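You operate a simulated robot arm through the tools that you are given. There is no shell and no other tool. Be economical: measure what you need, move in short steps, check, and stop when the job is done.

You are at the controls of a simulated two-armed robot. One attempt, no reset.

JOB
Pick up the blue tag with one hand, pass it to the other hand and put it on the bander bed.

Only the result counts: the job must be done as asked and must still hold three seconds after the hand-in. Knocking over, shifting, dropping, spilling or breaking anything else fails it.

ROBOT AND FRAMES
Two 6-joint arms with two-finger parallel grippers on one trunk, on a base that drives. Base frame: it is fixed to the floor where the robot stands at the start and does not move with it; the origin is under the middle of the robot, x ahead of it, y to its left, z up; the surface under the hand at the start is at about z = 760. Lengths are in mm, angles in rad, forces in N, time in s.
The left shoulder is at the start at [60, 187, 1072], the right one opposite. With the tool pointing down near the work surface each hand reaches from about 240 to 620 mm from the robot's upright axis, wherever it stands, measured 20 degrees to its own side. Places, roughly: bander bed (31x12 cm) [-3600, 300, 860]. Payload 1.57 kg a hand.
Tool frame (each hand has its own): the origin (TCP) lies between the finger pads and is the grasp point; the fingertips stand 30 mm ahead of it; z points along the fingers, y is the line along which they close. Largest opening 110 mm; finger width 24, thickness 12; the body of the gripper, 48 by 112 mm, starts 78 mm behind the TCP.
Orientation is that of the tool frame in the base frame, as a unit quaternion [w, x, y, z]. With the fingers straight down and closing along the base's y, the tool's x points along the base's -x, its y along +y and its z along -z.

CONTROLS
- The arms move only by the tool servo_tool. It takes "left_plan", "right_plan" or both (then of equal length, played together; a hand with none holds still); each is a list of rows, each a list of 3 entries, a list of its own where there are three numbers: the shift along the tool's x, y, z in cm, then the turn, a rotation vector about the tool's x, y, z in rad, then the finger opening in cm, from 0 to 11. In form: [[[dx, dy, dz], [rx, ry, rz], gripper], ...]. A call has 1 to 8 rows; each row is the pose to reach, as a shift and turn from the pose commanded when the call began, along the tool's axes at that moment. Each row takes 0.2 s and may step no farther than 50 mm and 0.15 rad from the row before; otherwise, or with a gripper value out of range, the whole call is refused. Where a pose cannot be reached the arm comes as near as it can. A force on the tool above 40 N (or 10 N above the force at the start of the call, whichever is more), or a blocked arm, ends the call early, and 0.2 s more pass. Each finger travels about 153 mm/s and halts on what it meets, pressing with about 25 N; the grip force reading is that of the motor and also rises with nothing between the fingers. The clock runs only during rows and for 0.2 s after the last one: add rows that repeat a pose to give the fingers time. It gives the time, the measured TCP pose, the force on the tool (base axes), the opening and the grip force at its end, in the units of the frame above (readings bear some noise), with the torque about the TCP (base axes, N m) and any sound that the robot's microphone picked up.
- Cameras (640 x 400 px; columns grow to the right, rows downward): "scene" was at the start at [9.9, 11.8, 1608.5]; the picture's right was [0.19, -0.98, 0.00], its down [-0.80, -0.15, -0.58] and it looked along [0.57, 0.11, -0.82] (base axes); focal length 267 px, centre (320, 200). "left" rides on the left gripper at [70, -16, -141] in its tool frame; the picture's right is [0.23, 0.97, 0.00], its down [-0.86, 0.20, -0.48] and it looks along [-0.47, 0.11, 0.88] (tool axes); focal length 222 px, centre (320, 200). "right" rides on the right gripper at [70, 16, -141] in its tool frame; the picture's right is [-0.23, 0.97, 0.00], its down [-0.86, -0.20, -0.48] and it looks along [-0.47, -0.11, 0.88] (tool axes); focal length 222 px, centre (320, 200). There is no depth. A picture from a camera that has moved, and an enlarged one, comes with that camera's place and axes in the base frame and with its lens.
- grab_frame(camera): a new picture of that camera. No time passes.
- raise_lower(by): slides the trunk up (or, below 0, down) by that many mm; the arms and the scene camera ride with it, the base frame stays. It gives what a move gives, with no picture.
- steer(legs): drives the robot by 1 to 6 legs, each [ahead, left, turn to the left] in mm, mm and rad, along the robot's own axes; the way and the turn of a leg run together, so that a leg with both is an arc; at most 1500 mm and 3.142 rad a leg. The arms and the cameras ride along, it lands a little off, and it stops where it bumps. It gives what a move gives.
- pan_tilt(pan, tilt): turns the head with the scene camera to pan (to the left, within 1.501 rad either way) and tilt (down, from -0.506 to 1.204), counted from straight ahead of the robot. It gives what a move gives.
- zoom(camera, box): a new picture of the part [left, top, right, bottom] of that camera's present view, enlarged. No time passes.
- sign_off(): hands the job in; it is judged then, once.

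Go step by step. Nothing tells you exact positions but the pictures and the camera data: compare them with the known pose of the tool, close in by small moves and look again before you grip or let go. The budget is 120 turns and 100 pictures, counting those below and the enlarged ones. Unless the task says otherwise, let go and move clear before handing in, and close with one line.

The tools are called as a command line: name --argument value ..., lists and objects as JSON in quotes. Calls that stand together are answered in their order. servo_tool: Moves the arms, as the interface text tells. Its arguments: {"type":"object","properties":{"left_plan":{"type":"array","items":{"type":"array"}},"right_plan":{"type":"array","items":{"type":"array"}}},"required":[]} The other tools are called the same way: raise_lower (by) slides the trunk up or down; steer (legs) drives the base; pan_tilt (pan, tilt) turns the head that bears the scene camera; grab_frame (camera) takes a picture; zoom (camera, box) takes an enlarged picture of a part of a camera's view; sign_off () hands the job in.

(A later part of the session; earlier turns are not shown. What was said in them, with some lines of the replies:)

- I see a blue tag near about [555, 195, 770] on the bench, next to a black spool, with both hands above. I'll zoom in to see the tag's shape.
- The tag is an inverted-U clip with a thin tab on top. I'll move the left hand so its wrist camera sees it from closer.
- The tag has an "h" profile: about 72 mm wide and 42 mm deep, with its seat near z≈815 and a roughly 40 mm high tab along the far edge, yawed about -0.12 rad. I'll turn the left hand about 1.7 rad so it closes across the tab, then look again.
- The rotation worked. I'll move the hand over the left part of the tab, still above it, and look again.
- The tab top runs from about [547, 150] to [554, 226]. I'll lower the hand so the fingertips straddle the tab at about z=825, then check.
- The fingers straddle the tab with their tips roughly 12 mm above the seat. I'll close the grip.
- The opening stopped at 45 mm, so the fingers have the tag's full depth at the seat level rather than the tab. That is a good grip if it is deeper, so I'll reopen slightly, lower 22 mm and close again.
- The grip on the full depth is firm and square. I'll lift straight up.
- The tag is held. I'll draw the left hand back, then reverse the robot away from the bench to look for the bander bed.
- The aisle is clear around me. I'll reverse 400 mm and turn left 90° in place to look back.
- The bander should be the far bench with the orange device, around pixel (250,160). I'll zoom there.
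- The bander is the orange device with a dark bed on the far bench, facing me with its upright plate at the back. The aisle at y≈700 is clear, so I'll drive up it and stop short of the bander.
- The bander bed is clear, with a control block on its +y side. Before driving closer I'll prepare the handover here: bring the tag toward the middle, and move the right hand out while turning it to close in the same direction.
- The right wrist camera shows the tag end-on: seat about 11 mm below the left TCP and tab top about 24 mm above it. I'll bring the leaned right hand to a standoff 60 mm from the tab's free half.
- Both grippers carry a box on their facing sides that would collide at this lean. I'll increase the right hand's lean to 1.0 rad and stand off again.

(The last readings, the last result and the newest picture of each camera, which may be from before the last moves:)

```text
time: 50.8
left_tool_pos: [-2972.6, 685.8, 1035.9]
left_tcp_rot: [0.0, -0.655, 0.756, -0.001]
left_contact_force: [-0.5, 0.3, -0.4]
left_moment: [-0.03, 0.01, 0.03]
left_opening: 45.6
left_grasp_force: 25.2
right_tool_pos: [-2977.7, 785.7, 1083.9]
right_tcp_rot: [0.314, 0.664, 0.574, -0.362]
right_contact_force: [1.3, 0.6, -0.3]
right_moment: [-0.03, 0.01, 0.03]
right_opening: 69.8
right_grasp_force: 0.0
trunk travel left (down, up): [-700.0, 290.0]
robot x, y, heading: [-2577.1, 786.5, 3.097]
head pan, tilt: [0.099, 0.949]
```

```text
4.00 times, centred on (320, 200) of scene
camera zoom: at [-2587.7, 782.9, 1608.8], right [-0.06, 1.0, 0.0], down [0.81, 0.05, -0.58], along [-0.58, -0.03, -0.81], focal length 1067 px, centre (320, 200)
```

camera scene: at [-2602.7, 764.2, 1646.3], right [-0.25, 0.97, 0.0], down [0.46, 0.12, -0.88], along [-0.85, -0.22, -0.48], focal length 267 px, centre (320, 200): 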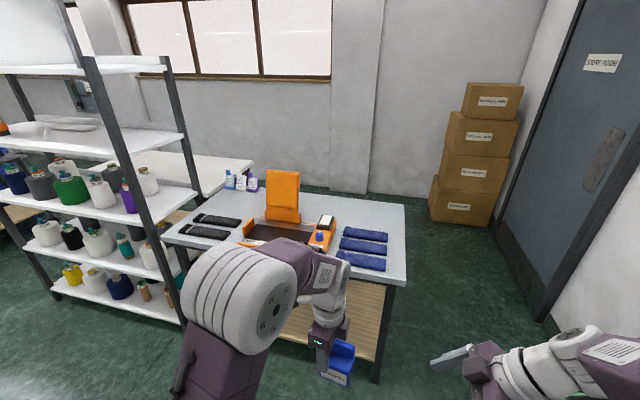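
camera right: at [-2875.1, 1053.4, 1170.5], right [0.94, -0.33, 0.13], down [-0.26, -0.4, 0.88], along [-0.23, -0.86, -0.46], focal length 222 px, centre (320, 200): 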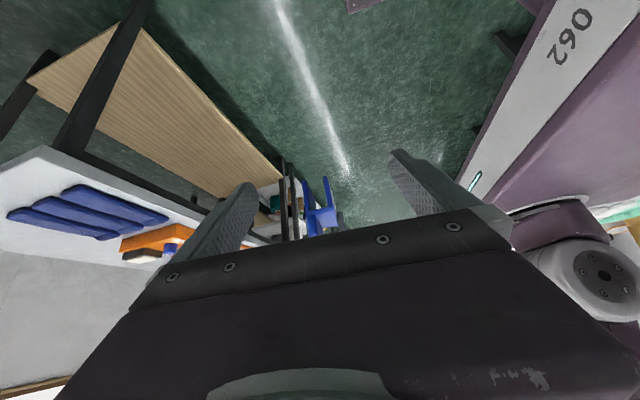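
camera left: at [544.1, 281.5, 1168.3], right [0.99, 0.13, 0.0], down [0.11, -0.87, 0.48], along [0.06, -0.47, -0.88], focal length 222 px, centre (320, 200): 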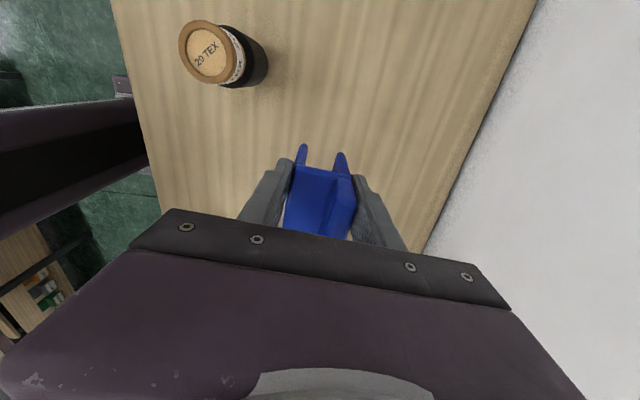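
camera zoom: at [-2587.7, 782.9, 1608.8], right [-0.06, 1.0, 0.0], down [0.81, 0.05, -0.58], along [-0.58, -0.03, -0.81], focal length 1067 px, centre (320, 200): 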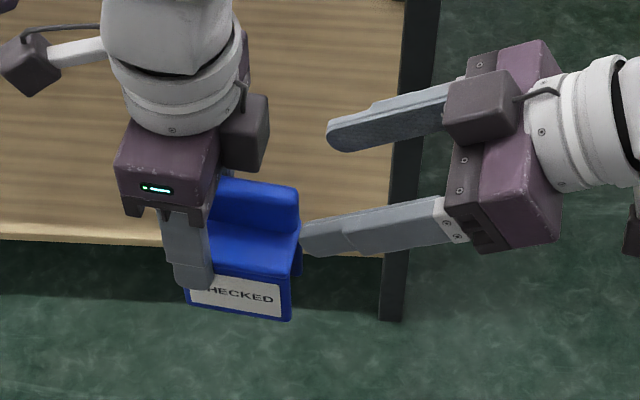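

Clearance is now good and the tab is centred between the fingers. I'll advance about 50 mm along the tool and check before closing.

servo_tool --right_plan '[[[0, 0.1, 2], [0, 0, 0], 7], [[0, 0.15, 3.8], [0, 0, 0], 7], [[0, 0.15, 5.0], [0, 0, 0], 7]]'

zoom --camera "right" --box '[200, 110, 440, 260]'

zoom --camera "scene" --box '[240, 150, 400, 250]'

```text
time: 51.6
left_tool_pos: [-2971.3, 685.6, 1037.2]
left_tcp_rot: [-0.001, -0.654, 0.756, 0.0]
left_contact_force: [-0.1, 0.2, -1.1]
left_moment: [0.01, 0.01, 0.0]
left_opening: 45.6
left_grasp_force: 24.5
right_tool_pos: [-2979.6, 741.9, 1055.4]
right_tcp_rot: [0.314, 0.664, 0.574, -0.363]
right_contact_force: [0.0, 0.6, -0.9]
right_moment: [0.0, -0.04, -0.03]
right_opening: 70.0
right_grasp_force: 0.1
trunk travel left (down, up): [-700.0, 290.0]
robot x, y, heading: [-2569.6, 787.7, 3.096]
head pan, tilt: [0.099, 0.949]
```

```text
2.67 times, centred on (320, 185) of right
camera zoom: at [-2941.8, 895.2, 1074.2], right [0.95, -0.26, 0.19], down [-0.21, -0.03, 0.98], along [-0.25, -0.96, -0.08], focal length 592 px, centre (320, 240)
```

zoom: 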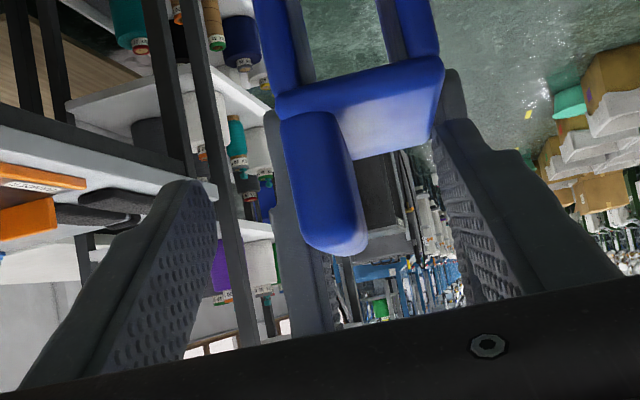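

```text
4.00 times, centred on (320, 200) of scene
camera zoom: at [-2586.7, 781.4, 1608.8], right [-0.06, 1.0, 0.0], down [0.81, 0.05, -0.58], along [-0.58, -0.03, -0.81], focal length 1067 px, centre (320, 200)
```

zoom: 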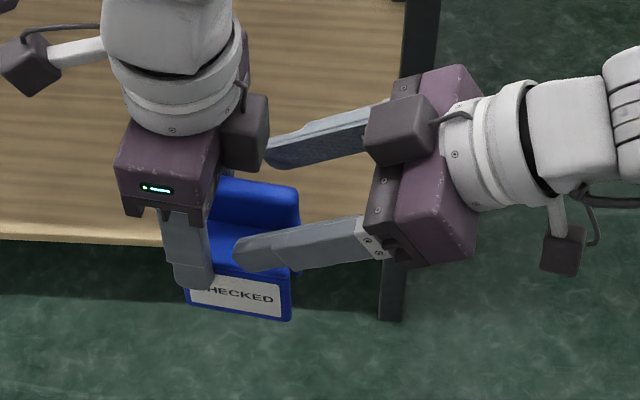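

The right fingers straddle the free half of the tab, clear of the left fingers and above the seat. I'll close the right grip.

servo_tool --right_plan '[[[0, 0, 0], [0, 0, 0], 3], [[0, 0, 0], [0, 0, 0], 0], [[0, 0, 0], [0, 0, 0], 0], [[0, 0, 0], [0, 0, 0], 0]]'

zoom --camera "right" --box '[200, 110, 440, 260]'

zoom --camera "scene" --box '[240, 150, 400, 250]'

```text
time: 52.6
left_tool_pos: [-2971.6, 685.9, 1036.3]
left_tcp_rot: [-0.001, -0.656, 0.755, 0.001]
left_contact_force: [-12.4, 2.1, -2.3]
left_moment: [-0.04, -0.35, 0.48]
left_opening: 45.6
left_grasp_force: 25.3
right_tool_pos: [-2980.2, 742.3, 1056.7]
right_tcp_rot: [0.315, 0.663, 0.575, -0.362]
right_contact_force: [11.6, -1.5, 2.1]
right_moment: [-0.16, 0.09, 0.15]
right_opening: 15.4
right_grasp_force: 24.8
trunk travel left (down, up): [-700.0, 290.0]
robot x, y, heading: [-2572.4, 792.0, 3.09]
head pan, tilt: [0.099, 0.949]
```

```text
2.67 times, centred on (320, 185) of right
camera zoom: at [-2941.5, 895.3, 1074.2], right [0.95, -0.26, 0.19], down [-0.21, -0.03, 0.98], along [-0.25, -0.97, -0.08], focal length 592 px, centre (320, 240)
```

zoom: 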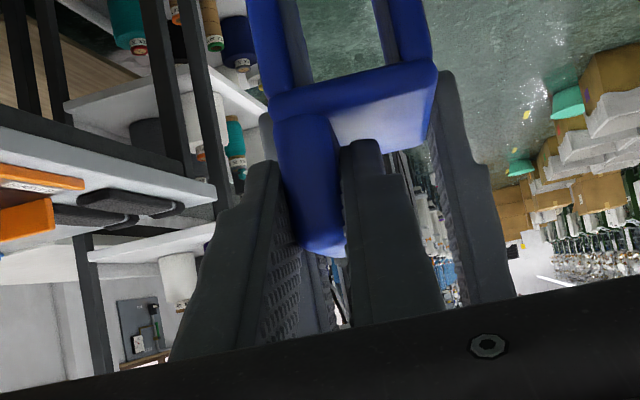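

```text
4.00 times, centred on (320, 200) of scene
camera zoom: at [-2586.9, 781.7, 1608.8], right [-0.06, 1.0, 0.0], down [0.81, 0.05, -0.58], along [-0.58, -0.03, -0.81], focal length 1067 px, centre (320, 200)
```

zoom: 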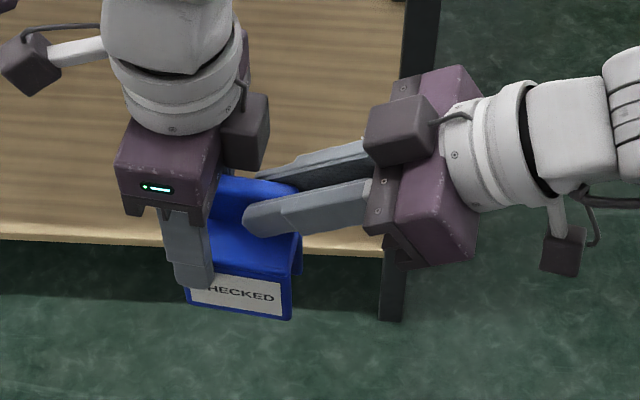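

The right hand has the tab at 15 mm with a 12 N side load between the hands. I'll ease the right hand 1.5 mm to relieve it, then check the force.

servo_tool --right_plan '[[[0, 0.15, 0], [0, 0, 0], 0]]'

```text
time: 53.0
left_tool_pos: [-2972.4, 685.3, 1036.8]
left_tcp_rot: [0.0, -0.655, 0.756, 0.0]
left_contact_force: [-7.4, 6.2, -0.8]
left_moment: [-0.11, -0.18, 0.22]
left_opening: 45.5
left_grasp_force: 25.4
right_tool_pos: [-2979.0, 742.5, 1056.1]
right_tcp_rot: [0.315, 0.663, 0.575, -0.362]
right_contact_force: [9.2, -6.8, 0.2]
right_moment: [0.0, 0.05, 0.19]
right_opening: 15.1
right_grasp_force: 24.5
trunk travel left (down, up): [-700.0, 290.0]
robot x, y, heading: [-2571.8, 788.3, 3.098]
head pan, tilt: [0.099, 0.949]
```

servo_tool --right_plan '[[[0, 0.15, 0], [0, 0, 0], 0], [[0, 0.15, 0], [0, 0, 0], 0]]'

servo_tool --left_plan '[[[0, 0, 0], [0, 0, 0], 6], [[0, 0, 0], [0, 0, 0], 8], [[0, 0, 0], [0, 0, 0], 8]]'

zoom --camera "scene" --box '[240, 150, 400, 250]'

zoom --camera "right" --box '[200, 110, 440, 260]'

```text
time: 53.6
left_tool_pos: [-2971.0, 686.7, 1035.8]
left_tcp_rot: [0.001, -0.655, 0.756, -0.001]
left_contact_force: [1.4, 14.5, 6.2]
left_moment: [0.16, -0.12, -0.02]
left_opening: 45.9
left_grasp_force: 25.1
right_tool_pos: [-2979.3, 742.1, 1055.5]
right_tcp_rot: [0.314, 0.664, 0.574, -0.363]
right_contact_force: [0.3, -12.1, -7.5]
right_moment: [-0.06, 0.21, -0.14]
right_opening: 15.2
right_grasp_force: 25.3
trunk travel left (down, up): [-700.0, 290.0]
robot x, y, heading: [-2569.6, 788.4, 3.1]
head pan, tilt: [0.099, 0.949]
```

```text
time: 54.4
left_tool_pos: [-2972.5, 685.7, 1036.4]
left_tcp_rot: [0.0, -0.655, 0.756, -0.001]
left_contact_force: [0.2, 0.0, 0.3]
left_moment: [0.0, 0.0, -0.01]
left_opening: 80.0
left_grasp_force: 0.0
right_tool_pos: [-2977.7, 742.6, 1055.7]
right_tcp_rot: [0.313, 0.664, 0.574, -0.363]
right_contact_force: [1.1, 0.4, 0.0]
right_moment: [0.02, -0.03, 0.0]
right_opening: 15.6
right_grasp_force: 25.3
trunk travel left (down, up): [-700.0, 290.0]
robot x, y, heading: [-2572.6, 790.9, 3.095]
head pan, tilt: [0.099, 0.949]
```

```text
4.00 times, centred on (320, 200) of scene
camera zoom: at [-2586.9, 781.7, 1608.8], right [-0.06, 1.0, 0.0], down [0.81, 0.05, -0.58], along [-0.58, -0.03, -0.81], focal length 1067 px, centre (320, 200)
```

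zoom: 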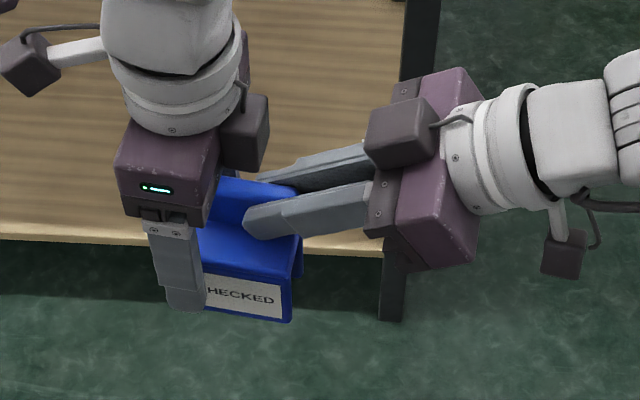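

```text
2.67 times, centred on (320, 185) of right
camera zoom: at [-2939.4, 895.7, 1074.1], right [0.95, -0.26, 0.19], down [-0.21, -0.03, 0.98], along [-0.25, -0.96, -0.08], focal length 592 px, centre (320, 240)
```

zoom: 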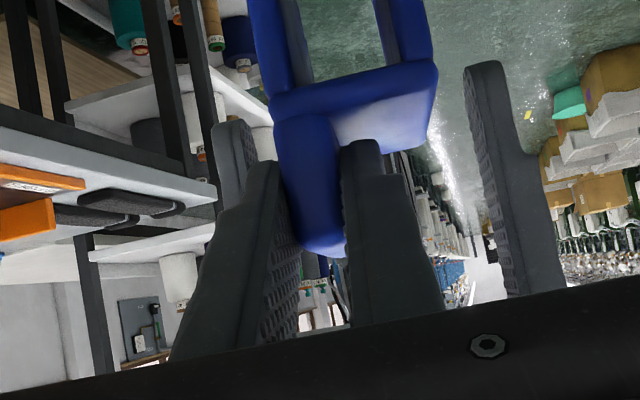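

The right hand alone now holds the tag. I'll lift the left hand straight up, then out to the left.

servo_tool --left_plan '[[[0, 0, -4], [0, 0, 0], 8], [[0, 0, -8], [0, 0, 0], 8], [[0, 0, -12], [0, 0, 0], 8], [[4, 0, -13], [0, 0, 0], 8], [[8.5, 0, -13], [0, 0, 0], 8], [[13, 0, -13], [0, 0, 0], 8], [[17, 0, -13], [0, 0, 0], 8]]'

zoom --camera "scene" --box '[160, 100, 480, 300]'

```text
time: 56.0
left_tool_pos: [-2997.9, 514.1, 1165.9]
left_tcp_rot: [0.001, -0.655, 0.756, 0.001]
left_contact_force: [-0.2, -0.3, -0.2]
left_moment: [0.03, 0.01, 0.02]
left_opening: 80.2
left_grasp_force: 0.1
right_tool_pos: [-2977.2, 741.5, 1056.0]
right_tcp_rot: [0.313, 0.664, 0.574, -0.362]
right_contact_force: [0.8, 0.7, -0.4]
right_moment: [0.04, -0.03, -0.02]
right_opening: 15.2
right_grasp_force: 25.3
trunk travel left (down, up): [-700.0, 290.0]
robot x, y, heading: [-2572.7, 787.9, 3.097]
head pan, tilt: [0.099, 0.949]
```

```text
2.00 times, centred on (320, 200) of scene
camera zoom: at [-2587.2, 779.9, 1608.8], right [-0.06, 1.0, 0.0], down [0.81, 0.05, -0.58], along [-0.58, -0.03, -0.81], focal length 534 px, centre (320, 200)
```

zoom: 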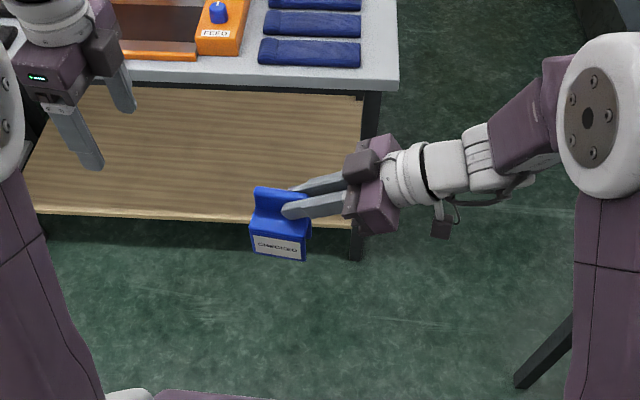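

Handover done. I'll pull the left hand in, straighten the heading and drive to about 150 mm short of the final spot to measure the bed.

servo_tool --left_plan '[[[0, -4, 0], [0, 0, 0], 8], [[0, -8, 0], [0, 0, 0], 8], [[0, -12, 0], [0, 0, 0], 8]]'

steer --legs '[[0, 0, 0.045], [0, 420, 0], [450, 0, 0]]'

pan_tilt --pan 0.0 --tilt 0.7

grab_frame --camera "scene"

```text
time: 56.8
left_tool_pos: [-2875.2, 501.8, 1166.5]
left_tcp_rot: [0.0, -0.655, 0.756, 0.0]
left_contact_force: [0.3, 0.3, 0.3]
left_moment: [-0.05, 0.01, 0.0]
left_opening: 80.0
left_grasp_force: 0.1
right_tool_pos: [-2976.3, 743.4, 1056.2]
right_tcp_rot: [0.313, 0.664, 0.575, -0.362]
right_contact_force: [0.2, 0.2, 0.3]
right_moment: [0.03, 0.02, -0.06]
right_opening: 15.3
right_grasp_force: 24.8
trunk travel left (down, up): [-700.0, 290.0]
robot x, y, heading: [-2573.4, 790.5, 3.096]
head pan, tilt: [0.099, 0.949]
```

```text
time: 62.1
left_tool_pos: [-3323.0, 66.6, 1166.4]
left_tcp_rot: [0.0, -0.67, 0.742, 0.0]
left_contact_force: [-0.2, -0.5, 0.1]
left_moment: [-0.01, 0.02, 0.02]
left_opening: 80.3
left_grasp_force: 0.0
right_tool_pos: [-3434.1, 305.2, 1056.9]
right_tcp_rot: [0.32, 0.653, 0.587, -0.356]
right_contact_force: [0.4, -0.3, 0.4]
right_moment: [-0.03, -0.03, -0.01]
right_opening: 15.4
right_grasp_force: 24.9
trunk travel left (down, up): [-700.0, 290.0]
robot x, y, heading: [-3028.7, 368.4, 3.137]
head pan, tilt: [0.099, 0.949]
```

```text
time: 62.9
left_tool_pos: [-3324.1, 67.2, 1164.8]
left_tcp_rot: [0.0, -0.67, 0.743, 0.001]
left_contact_force: [0.4, -0.3, 0.4]
left_moment: [0.03, -0.01, 0.02]
left_opening: 79.8
left_grasp_force: 0.1
right_tool_pos: [-3434.7, 304.3, 1056.2]
right_tcp_rot: [0.321, 0.653, 0.586, -0.357]
right_contact_force: [-0.6, -0.6, -1.1]
right_moment: [-0.02, -0.02, -0.01]
right_opening: 15.0
right_grasp_force: 25.0
trunk travel left (down, up): [-700.0, 290.0]
robot x, y, heading: [-3031.9, 369.3, 3.137]
head pan, tilt: [0.0, 0.7]
```

```text
58 pictures are left
camera scene: at [-3057.4, 365.5, 1628.5], right [0.01, 1.0, 0.0], down [0.64, 0.0, -0.76], along [-0.76, 0.0, -0.64], focal length 267 px, centre (320, 200)
```

scene: 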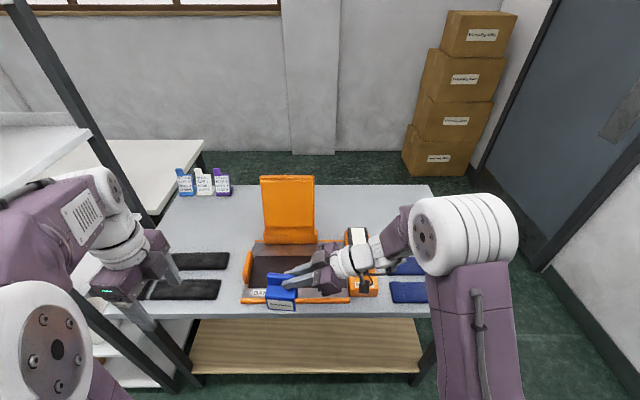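

zoom --camera "scene" --box '[210, 160, 450, 310]'

```text
2.67 times, centred on (330, 235) of scene
camera zoom: at [-3057.4, 365.5, 1628.5], right [0.01, 1.0, 0.0], down [0.64, 0.0, -0.76], along [-0.76, 0.0, -0.64], focal length 712 px, centre (293, 107)
```

zoom: 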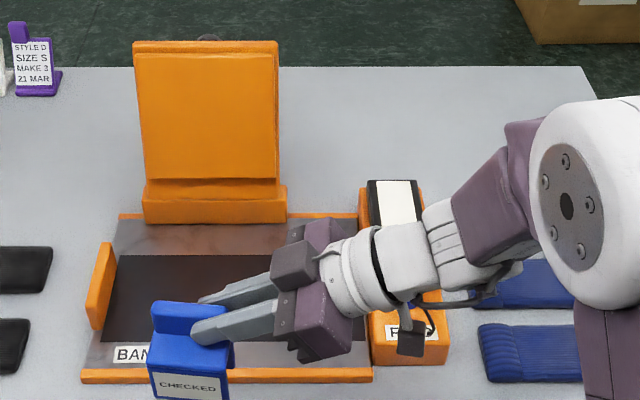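

The dark belt is the bed: x from about -3660 to -3540, y from 131 to 440, with the upright at x≈-3700 and the control block beyond y≈450. I'll aim the tag at about [-3585, 240], driving ahead 140 mm first.

steer --legs '[[140, 0, 0]]'

zoom --camera "scene" --box '[200, 170, 440, 320]'

```text
time: 64.2
left_tool_pos: [-3460.6, 67.1, 1166.3]
left_tcp_rot: [-0.001, -0.668, 0.744, 0.001]
left_contact_force: [-0.2, -0.8, 0.6]
left_moment: [-0.02, 0.02, 0.02]
left_opening: 80.2
left_grasp_force: 0.0
right_tool_pos: [-3571.8, 306.1, 1057.5]
right_tcp_rot: [0.321, 0.652, 0.587, -0.357]
right_contact_force: [0.3, -0.4, -0.2]
right_moment: [0.02, 0.02, -0.04]
right_opening: 15.3
right_grasp_force: 25.1
trunk travel left (down, up): [-700.0, 290.0]
robot x, y, heading: [-3172.0, 364.9, 3.133]
head pan, tilt: [0.0, 0.7]
```

```text
2.67 times, centred on (320, 245) of scene
camera zoom: at [-3194.0, 366.5, 1628.6], right [0.01, 1.0, 0.0], down [0.64, 0.0, -0.77], along [-0.77, 0.01, -0.64], focal length 712 px, centre (320, 80)
```

zoom: 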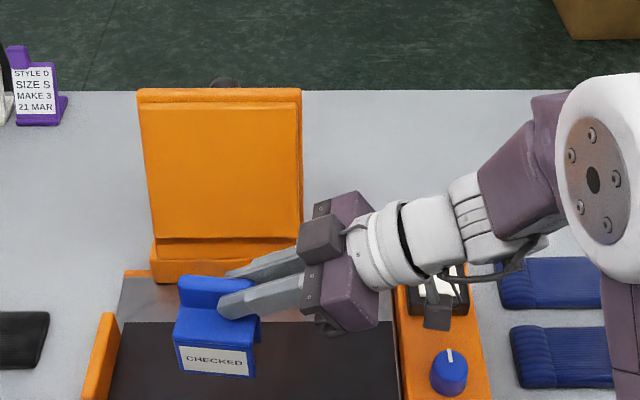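

Now I'll move the tag over the bed target, about 30 mm above the surface, and check from the cameras.

servo_tool --right_plan '[[[0.7, -2, 2.6], [0, 0, 0], 0], [[2, -2.36, 4.5], [0, 0, 0], 0], [[3.1, -2.36, 5.6], [0, 0, 0], 0], [[4.25, -2.36, 6.72], [0, 0, 0], 0]]'

pan_tilt --pan 0.1 --tilt 0.9

zoom --camera "scene" --box '[200, 120, 440, 270]'

grab_frame --camera "right"

grab_frame --camera "left"

```text
time: 65.2
left_tool_pos: [-3464.2, 67.4, 1166.5]
left_tcp_rot: [0.0, -0.669, 0.744, 0.0]
left_contact_force: [0.2, -0.2, -0.3]
left_moment: [0.0, 0.06, 0.0]
left_opening: 80.4
left_grasp_force: 0.2
right_tool_pos: [-3600.5, 274.4, 981.5]
right_tcp_rot: [0.32, 0.653, 0.586, -0.356]
right_contact_force: [-1.2, 0.3, 0.0]
right_moment: [0.05, -0.01, -0.02]
right_opening: 15.2
right_grasp_force: 25.0
trunk travel left (down, up): [-700.0, 290.0]
robot x, y, heading: [-3170.3, 367.1, 3.137]
head pan, tilt: [0.0, 0.7]
```

```text
time: 66.0
left_tool_pos: [-3463.4, 67.6, 1165.8]
left_tcp_rot: [-0.001, -0.669, 0.744, 0.0]
left_contact_force: [0.1, -0.3, 0.4]
left_moment: [0.0, 0.0, -0.03]
left_opening: 79.9
left_grasp_force: 0.1
right_tool_pos: [-3599.6, 274.1, 982.0]
right_tcp_rot: [0.32, 0.654, 0.586, -0.357]
right_contact_force: [-0.8, 0.2, -0.8]
right_moment: [0.01, 0.01, 0.01]
right_opening: 15.5
right_grasp_force: 24.9
trunk travel left (down, up): [-700.0, 290.0]
robot x, y, heading: [-3173.6, 370.6, 3.136]
head pan, tilt: [0.099, 0.901]
```

```text
2.67 times, centred on (320, 195) of scene
camera zoom: at [-3186.5, 358.9, 1612.5], right [-0.09, 1.0, 0.0], down [0.78, 0.07, -0.62], along [-0.62, -0.06, -0.78], focal length 712 px, centre (320, 213)
```

zoom: 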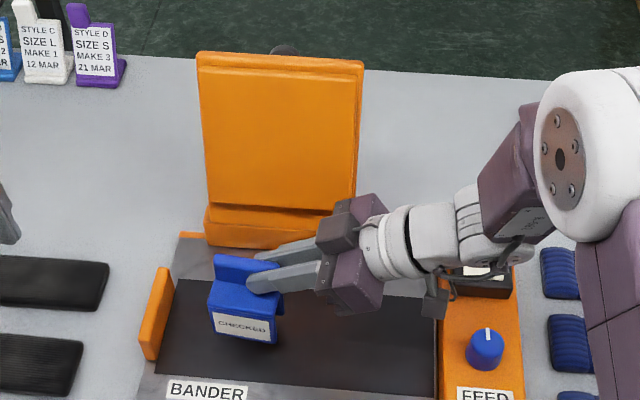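

```text
54 pictures are left
camera right: at [-3567.0, 428.3, 1000.7], right [0.96, -0.23, 0.19], down [-0.2, -0.04, 0.98], along [-0.21, -0.97, -0.08], focal length 222 px, centre (320, 200)
```

right: 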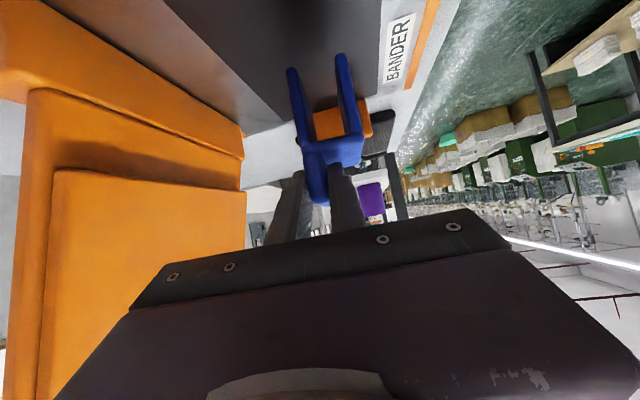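

```text
53 pictures are left
camera left: at [-3453.6, -2.2, 1307.4], right [-0.99, -0.12, 0.0], down [-0.11, 0.87, 0.48], along [-0.06, 0.47, -0.88], focal length 222 px, centre (320, 200)
```

left: 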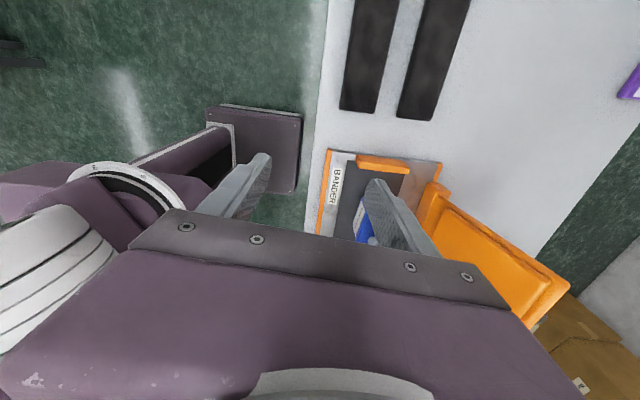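

The tag hovers over the belt, upright and clear of the fence, upright plate and control block. I'll lower it in small steps, watching the force.

servo_tool --right_plan '[[[0.84, 0, 0.54], [0, 0, 0], 0], [[1.35, 0, 0.86], [0, 0, 0], 0], [[1.68, 0, 1.08], [0, 0, 0], 0]]'

zoom --camera "right" --box '[240, 20, 400, 120]'

zoom --camera "scene" --box '[240, 170, 400, 270]'

```text
time: 66.8
left_tool_pos: [-3462.9, 68.4, 1165.7]
left_tcp_rot: [0.0, -0.668, 0.744, 0.0]
left_contact_force: [-0.7, 0.0, -0.3]
left_moment: [-0.02, 0.01, -0.05]
left_opening: 79.9
left_grasp_force: 0.1
right_tool_pos: [-3599.6, 275.0, 964.3]
right_tcp_rot: [0.32, 0.654, 0.586, -0.357]
right_contact_force: [0.5, -0.3, 0.1]
right_moment: [0.02, -0.01, 0.02]
right_opening: 15.1
right_grasp_force: 25.3
trunk travel left (down, up): [-700.0, 290.0]
robot x, y, heading: [-3170.3, 369.9, 3.134]
head pan, tilt: [0.099, 0.901]
```

```text
4.00 times, centred on (320, 70) of right
camera zoom: at [-3567.1, 429.6, 982.0], right [0.95, -0.23, 0.19], down [-0.2, -0.04, 0.98], along [-0.21, -0.97, -0.08], focal length 888 px, centre (320, 720)
```

zoom: 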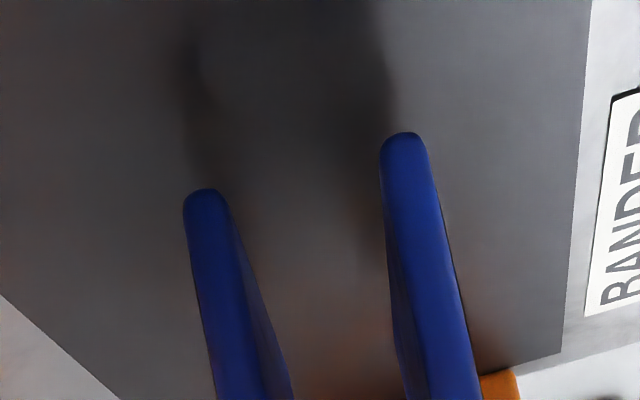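

```text
4.00 times, centred on (320, 220) of scene
camera zoom: at [-3186.5, 358.9, 1612.4], right [-0.09, 1.0, 0.0], down [0.78, 0.07, -0.62], along [-0.62, -0.06, -0.78], focal length 1067 px, centre (320, 120)
```

zoom: 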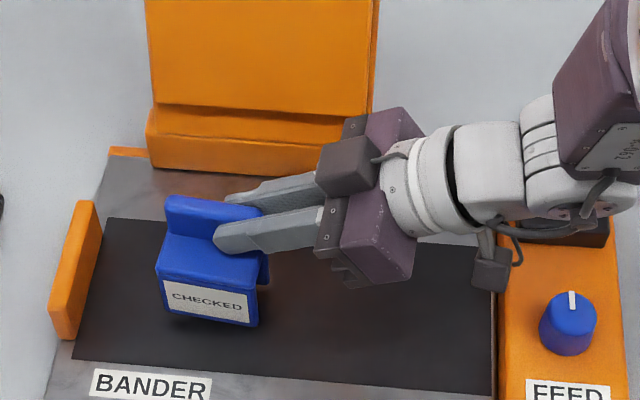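

Well inside the belt and still slightly above it. I'll keep lowering gently.

servo_tool --right_plan '[[[0.25, 0, 0.16], [0, 0, 0], 0], [[0.42, 0, 0.27], [0, 0, 0], 0], [[0.59, 0, 0.38], [0, 0, 0], 0]]'

```text
time: 67.6
left_tool_pos: [-3463.1, 67.5, 1165.8]
left_tcp_rot: [0.0, -0.668, 0.744, 0.0]
left_contact_force: [-0.2, 0.0, -0.4]
left_moment: [0.01, 0.0, -0.02]
left_opening: 80.2
left_grasp_force: 0.0
right_tool_pos: [-3602.5, 274.8, 956.9]
right_tcp_rot: [0.321, 0.652, 0.586, -0.357]
right_contact_force: [-0.1, 0.0, 0.0]
right_moment: [-0.01, 0.0, 0.01]
right_opening: 15.4
right_grasp_force: 24.8
trunk travel left (down, up): [-700.0, 290.0]
robot x, y, heading: [-3168.2, 368.0, 3.134]
head pan, tilt: [0.099, 0.901]
```

servo_tool --right_plan '[[[0.17, 0, 0.11], [0, 0, 0], 0], [[0.34, 0, 0.22], [0, 0, 0], 0]]'

zoom --camera "right" --box '[240, 20, 400, 120]'

```text
time: 68.2
left_tool_pos: [-3464.3, 67.6, 1165.3]
left_tcp_rot: [0.0, -0.669, 0.744, 0.0]
left_contact_force: [0.2, 0.2, 0.2]
left_moment: [0.0, -0.02, 0.02]
left_opening: 80.0
left_grasp_force: 0.0
right_tool_pos: [-3600.3, 274.3, 952.6]
right_tcp_rot: [0.32, 0.653, 0.586, -0.356]
right_contact_force: [0.0, -0.1, -0.4]
right_moment: [0.0, -0.02, -0.01]
right_opening: 15.2
right_grasp_force: 24.7
trunk travel left (down, up): [-700.0, 290.0]
robot x, y, heading: [-3172.2, 370.2, 3.133]
head pan, tilt: [0.099, 0.901]
```

```text
4.00 times, centred on (320, 70) of right
camera zoom: at [-3567.2, 429.1, 970.5], right [0.96, -0.23, 0.19], down [-0.2, -0.04, 0.98], along [-0.21, -0.97, -0.08], focal length 888 px, centre (320, 720)
```

zoom: 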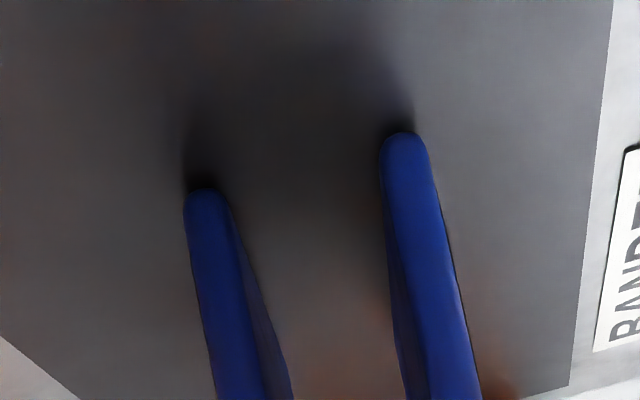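

The contact shadow is closing, so only a few millimetres remain.

servo_tool --right_plan '[[[0.13, 0, 0.08], [0, 0, 0], 0], [[0.25, 0, 0.16], [0, 0, 0], 0]]'

servo_tool --right_plan '[[[0.13, 0, 0.08], [0, 0, 0], 0]]'

zoom --camera "right" --box '[240, 20, 400, 120]'

```text
time: 68.8
left_tool_pos: [-3462.0, 68.7, 1166.0]
left_tcp_rot: [-0.001, -0.668, 0.744, -0.001]
left_contact_force: [-0.3, 0.2, 0.0]
left_moment: [-0.02, 0.0, -0.02]
left_opening: 80.1
left_grasp_force: 0.1
right_tool_pos: [-3600.4, 276.0, 951.4]
right_tcp_rot: [0.32, 0.652, 0.586, -0.359]
right_contact_force: [-2.3, 0.8, 14.4]
right_moment: [0.2, -0.17, -0.02]
right_opening: 15.4
right_grasp_force: 25.7
trunk travel left (down, up): [-700.0, 290.0]
robot x, y, heading: [-3170.0, 367.8, 3.13]
head pan, tilt: [0.099, 0.901]
```

```text
time: 69.2
left_tool_pos: [-3461.3, 68.2, 1167.1]
left_tcp_rot: [-0.002, -0.668, 0.744, 0.0]
left_contact_force: [-0.5, -0.4, -0.2]
left_moment: [0.01, 0.03, 0.02]
left_opening: 80.1
left_grasp_force: 0.1
right_tool_pos: [-3599.7, 275.3, 951.5]
right_tcp_rot: [0.321, 0.652, 0.586, -0.36]
right_contact_force: [-7.1, 0.3, 25.3]
right_moment: [-0.09, -0.12, -0.03]
right_opening: 15.2
right_grasp_force: 25.0
trunk travel left (down, up): [-700.0, 290.0]
robot x, y, heading: [-3171.3, 372.4, 3.13]
head pan, tilt: [0.099, 0.901]
```

```text
4.00 times, centred on (320, 70) of right
camera zoom: at [-3566.6, 429.4, 968.3], right [0.96, -0.23, 0.19], down [-0.2, -0.03, 0.98], along [-0.22, -0.97, -0.08], focal length 888 px, centre (320, 720)
```

zoom: 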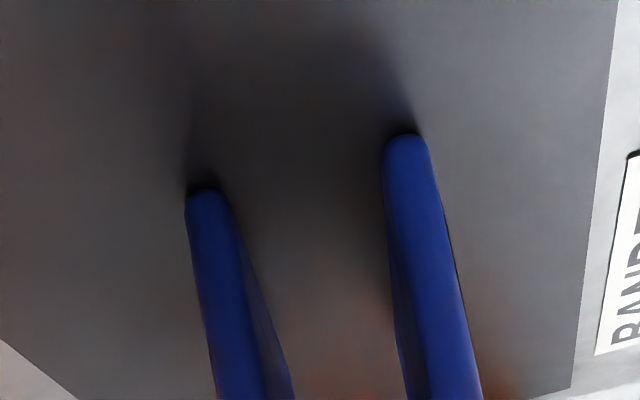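

Contact: 25 N down. I'll back off about 2.5 mm to take the load off, then open the fingers modestly.

servo_tool --right_plan '[[[-0.22, 0, -0.14], [0, 0, 0], 0], [[-0.22, 0, -0.14], [0, 0, 0], 0]]'

servo_tool --right_plan '[[[0, 0, 0], [0, 0, 0], 2.5], [[0, 0, 0], [0, 0, 0], 4], [[0, 0, 0], [0, 0, 0], 4]]'

zoom --camera "right" --box '[200, 20, 440, 250]'

zoom --camera "scene" --box '[240, 170, 400, 270]'

```text
time: 69.8
left_tool_pos: [-3461.7, 67.3, 1165.6]
left_tcp_rot: [0.001, -0.669, 0.744, 0.0]
left_contact_force: [-0.6, 0.3, 0.0]
left_moment: [0.01, 0.0, -0.03]
left_opening: 80.1
left_grasp_force: 0.1
right_tool_pos: [-3599.9, 276.3, 951.8]
right_tcp_rot: [0.32, 0.653, 0.586, -0.358]
right_contact_force: [-6.0, -3.7, 19.5]
right_moment: [-0.91, 0.02, -0.25]
right_opening: 15.1
right_grasp_force: 25.1
trunk travel left (down, up): [-700.0, 290.0]
robot x, y, heading: [-3170.7, 370.5, 3.137]
head pan, tilt: [0.099, 0.901]
```

```text
time: 70.6
left_tool_pos: [-3462.7, 68.0, 1165.8]
left_tcp_rot: [-0.001, -0.668, 0.744, -0.001]
left_contact_force: [-0.8, 0.3, 0.2]
left_moment: [0.0, -0.02, 0.02]
left_opening: 80.2
left_grasp_force: 0.1
right_tool_pos: [-3599.4, 275.2, 951.6]
right_tcp_rot: [0.321, 0.652, 0.586, -0.358]
right_contact_force: [-7.7, 0.2, 23.4]
right_moment: [-0.49, -0.22, -0.19]
right_opening: 33.4
right_grasp_force: 0.0
trunk travel left (down, up): [-700.0, 290.0]
robot x, y, heading: [-3170.8, 366.9, 3.133]
head pan, tilt: [0.099, 0.901]
```

```text
1.74 times, centred on (320, 135) of right
camera zoom: at [-3566.5, 430.2, 969.0], right [0.96, -0.23, 0.19], down [-0.2, -0.04, 0.98], along [-0.21, -0.97, -0.08], focal length 386 px, centre (320, 313)
```

zoom: 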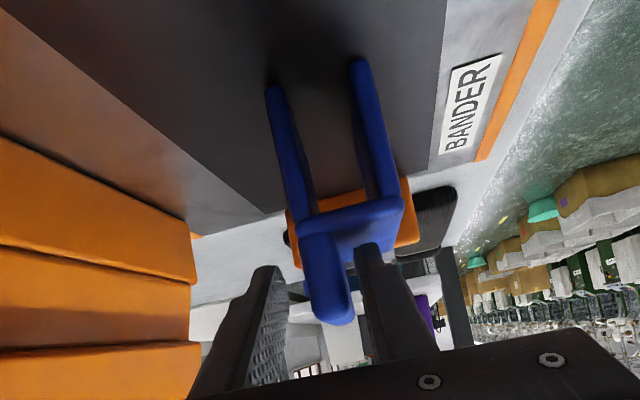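

```text
4.00 times, centred on (320, 220) of scene
camera zoom: at [-3185.2, 359.9, 1612.5], right [-0.09, 1.0, 0.0], down [0.78, 0.07, -0.62], along [-0.62, -0.06, -0.78], focal length 1067 px, centre (320, 120)
```

zoom: 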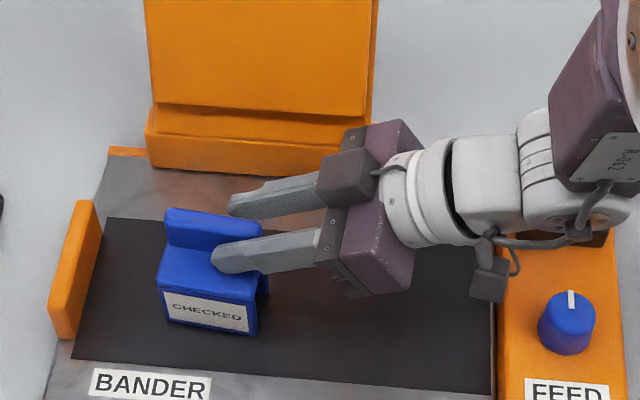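

The fingers are open, but a fingertip still presses on the tag's seat (moment points to the tips). I'll raise straight up a little to unload it, then check.

servo_tool --right_plan '[[[-0.25, 0, -0.16], [0, 0, 0], 3.3], [[-0.5, 0, -0.32], [0, 0, 0], 3.3], [[-0.84, 0, -0.54], [0, 0, 0], 3.3]]'

zoom --camera "right" --box '[200, 20, 440, 250]'

zoom --camera "scene" --box '[240, 170, 400, 270]'

```text
time: 71.4
left_tool_pos: [-3461.7, 67.2, 1165.3]
left_tcp_rot: [0.0, -0.668, 0.744, 0.0]
left_contact_force: [1.7, -0.2, 0.1]
left_moment: [0.01, 0.03, -0.02]
left_opening: 80.1
left_grasp_force: 0.1
right_tool_pos: [-3599.7, 275.2, 960.0]
right_tcp_rot: [0.321, 0.653, 0.587, -0.355]
right_contact_force: [-0.3, -0.4, -0.4]
right_moment: [0.0, 0.0, -0.01]
right_opening: 33.1
right_grasp_force: 0.0
trunk travel left (down, up): [-700.0, 290.0]
robot x, y, heading: [-3167.0, 367.3, 3.135]
head pan, tilt: [0.099, 0.901]
```

```text
1.74 times, centred on (320, 135) of right
camera zoom: at [-3566.3, 429.5, 978.4], right [0.95, -0.23, 0.19], down [-0.21, -0.04, 0.98], along [-0.21, -0.97, -0.08], focal length 386 px, centre (320, 313)
```

zoom: 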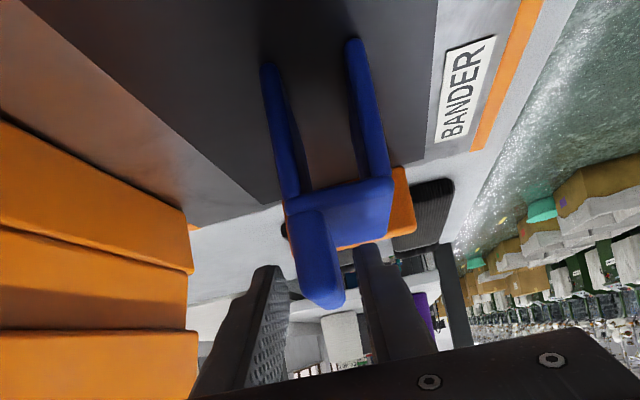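

```text
4.00 times, centred on (320, 220) of scene
camera zoom: at [-3186.0, 358.8, 1612.3], right [-0.09, 1.0, 0.0], down [0.78, 0.07, -0.62], along [-0.62, -0.06, -0.78], focal length 1067 px, centre (320, 120)
```

zoom: 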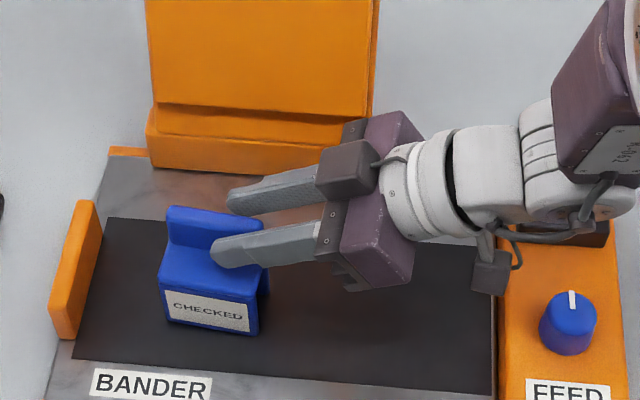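

Unloaded; the tag stands on the belt. I'll withdraw along the fingers, up and to the right.

servo_tool --right_plan '[[[0, 0, -2], [0, 0, 0], 3.3], [[0, 0, -4], [0, 0, 0], 3.3], [[-0.5, 0, -7], [0, 0, 0], 3.3], [[-3, 0, -10], [0, 0, 0], 3.3], [[-6, 0, -13], [0, 0, 0], 3.3]]'

grab_frame --camera "scene"

zoom --camera "scene" --box '[240, 170, 400, 270]'

```text
time: 72.6
left_tool_pos: [-3462.1, 67.4, 1166.3]
left_tcp_rot: [0.0, -0.669, 0.743, 0.0]
left_contact_force: [0.5, 0.5, 0.0]
left_moment: [0.0, -0.02, -0.01]
left_opening: 80.0
left_grasp_force: 0.1
right_tool_pos: [-3590.4, 351.6, 1083.0]
right_tcp_rot: [0.321, 0.652, 0.587, -0.356]
right_contact_force: [0.0, 0.3, 0.8]
right_moment: [-0.01, 0.04, 0.01]
right_opening: 32.8
right_grasp_force: 0.0
trunk travel left (down, up): [-700.0, 290.0]
robot x, y, heading: [-3167.4, 367.2, 3.137]
head pan, tilt: [0.099, 0.901]
```

```text
44 pictures are left
camera scene: at [-3185.0, 358.8, 1612.4], right [-0.09, 1.0, 0.0], down [0.78, 0.07, -0.62], along [-0.62, -0.06, -0.78], focal length 267 px, centre (320, 200)
```

scene: 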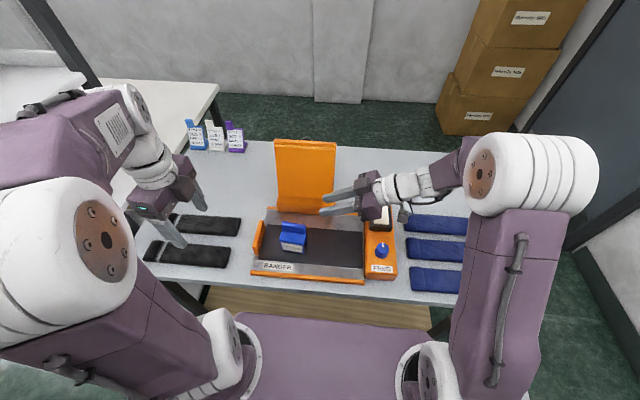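

```text
4.00 times, centred on (320, 220) of scene
camera zoom: at [-3185.0, 358.8, 1612.4], right [-0.09, 1.0, 0.0], down [0.78, 0.07, -0.62], along [-0.62, -0.06, -0.78], focal length 1067 px, centre (320, 120)
```

zoom: 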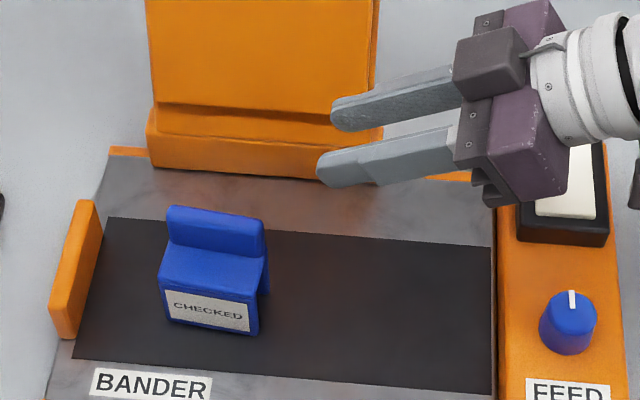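

The tag stands upright on the bander bed, both hands are empty and clear, and nothing else has been disturbed. I'll hand in.

sign_off

```text
The job is handed in.
```

The left hand picked up the blue tag and passed it to the right hand, which set it upright on the bander bed; both hands are clear, and the last pictures showed nothing else disturbed.
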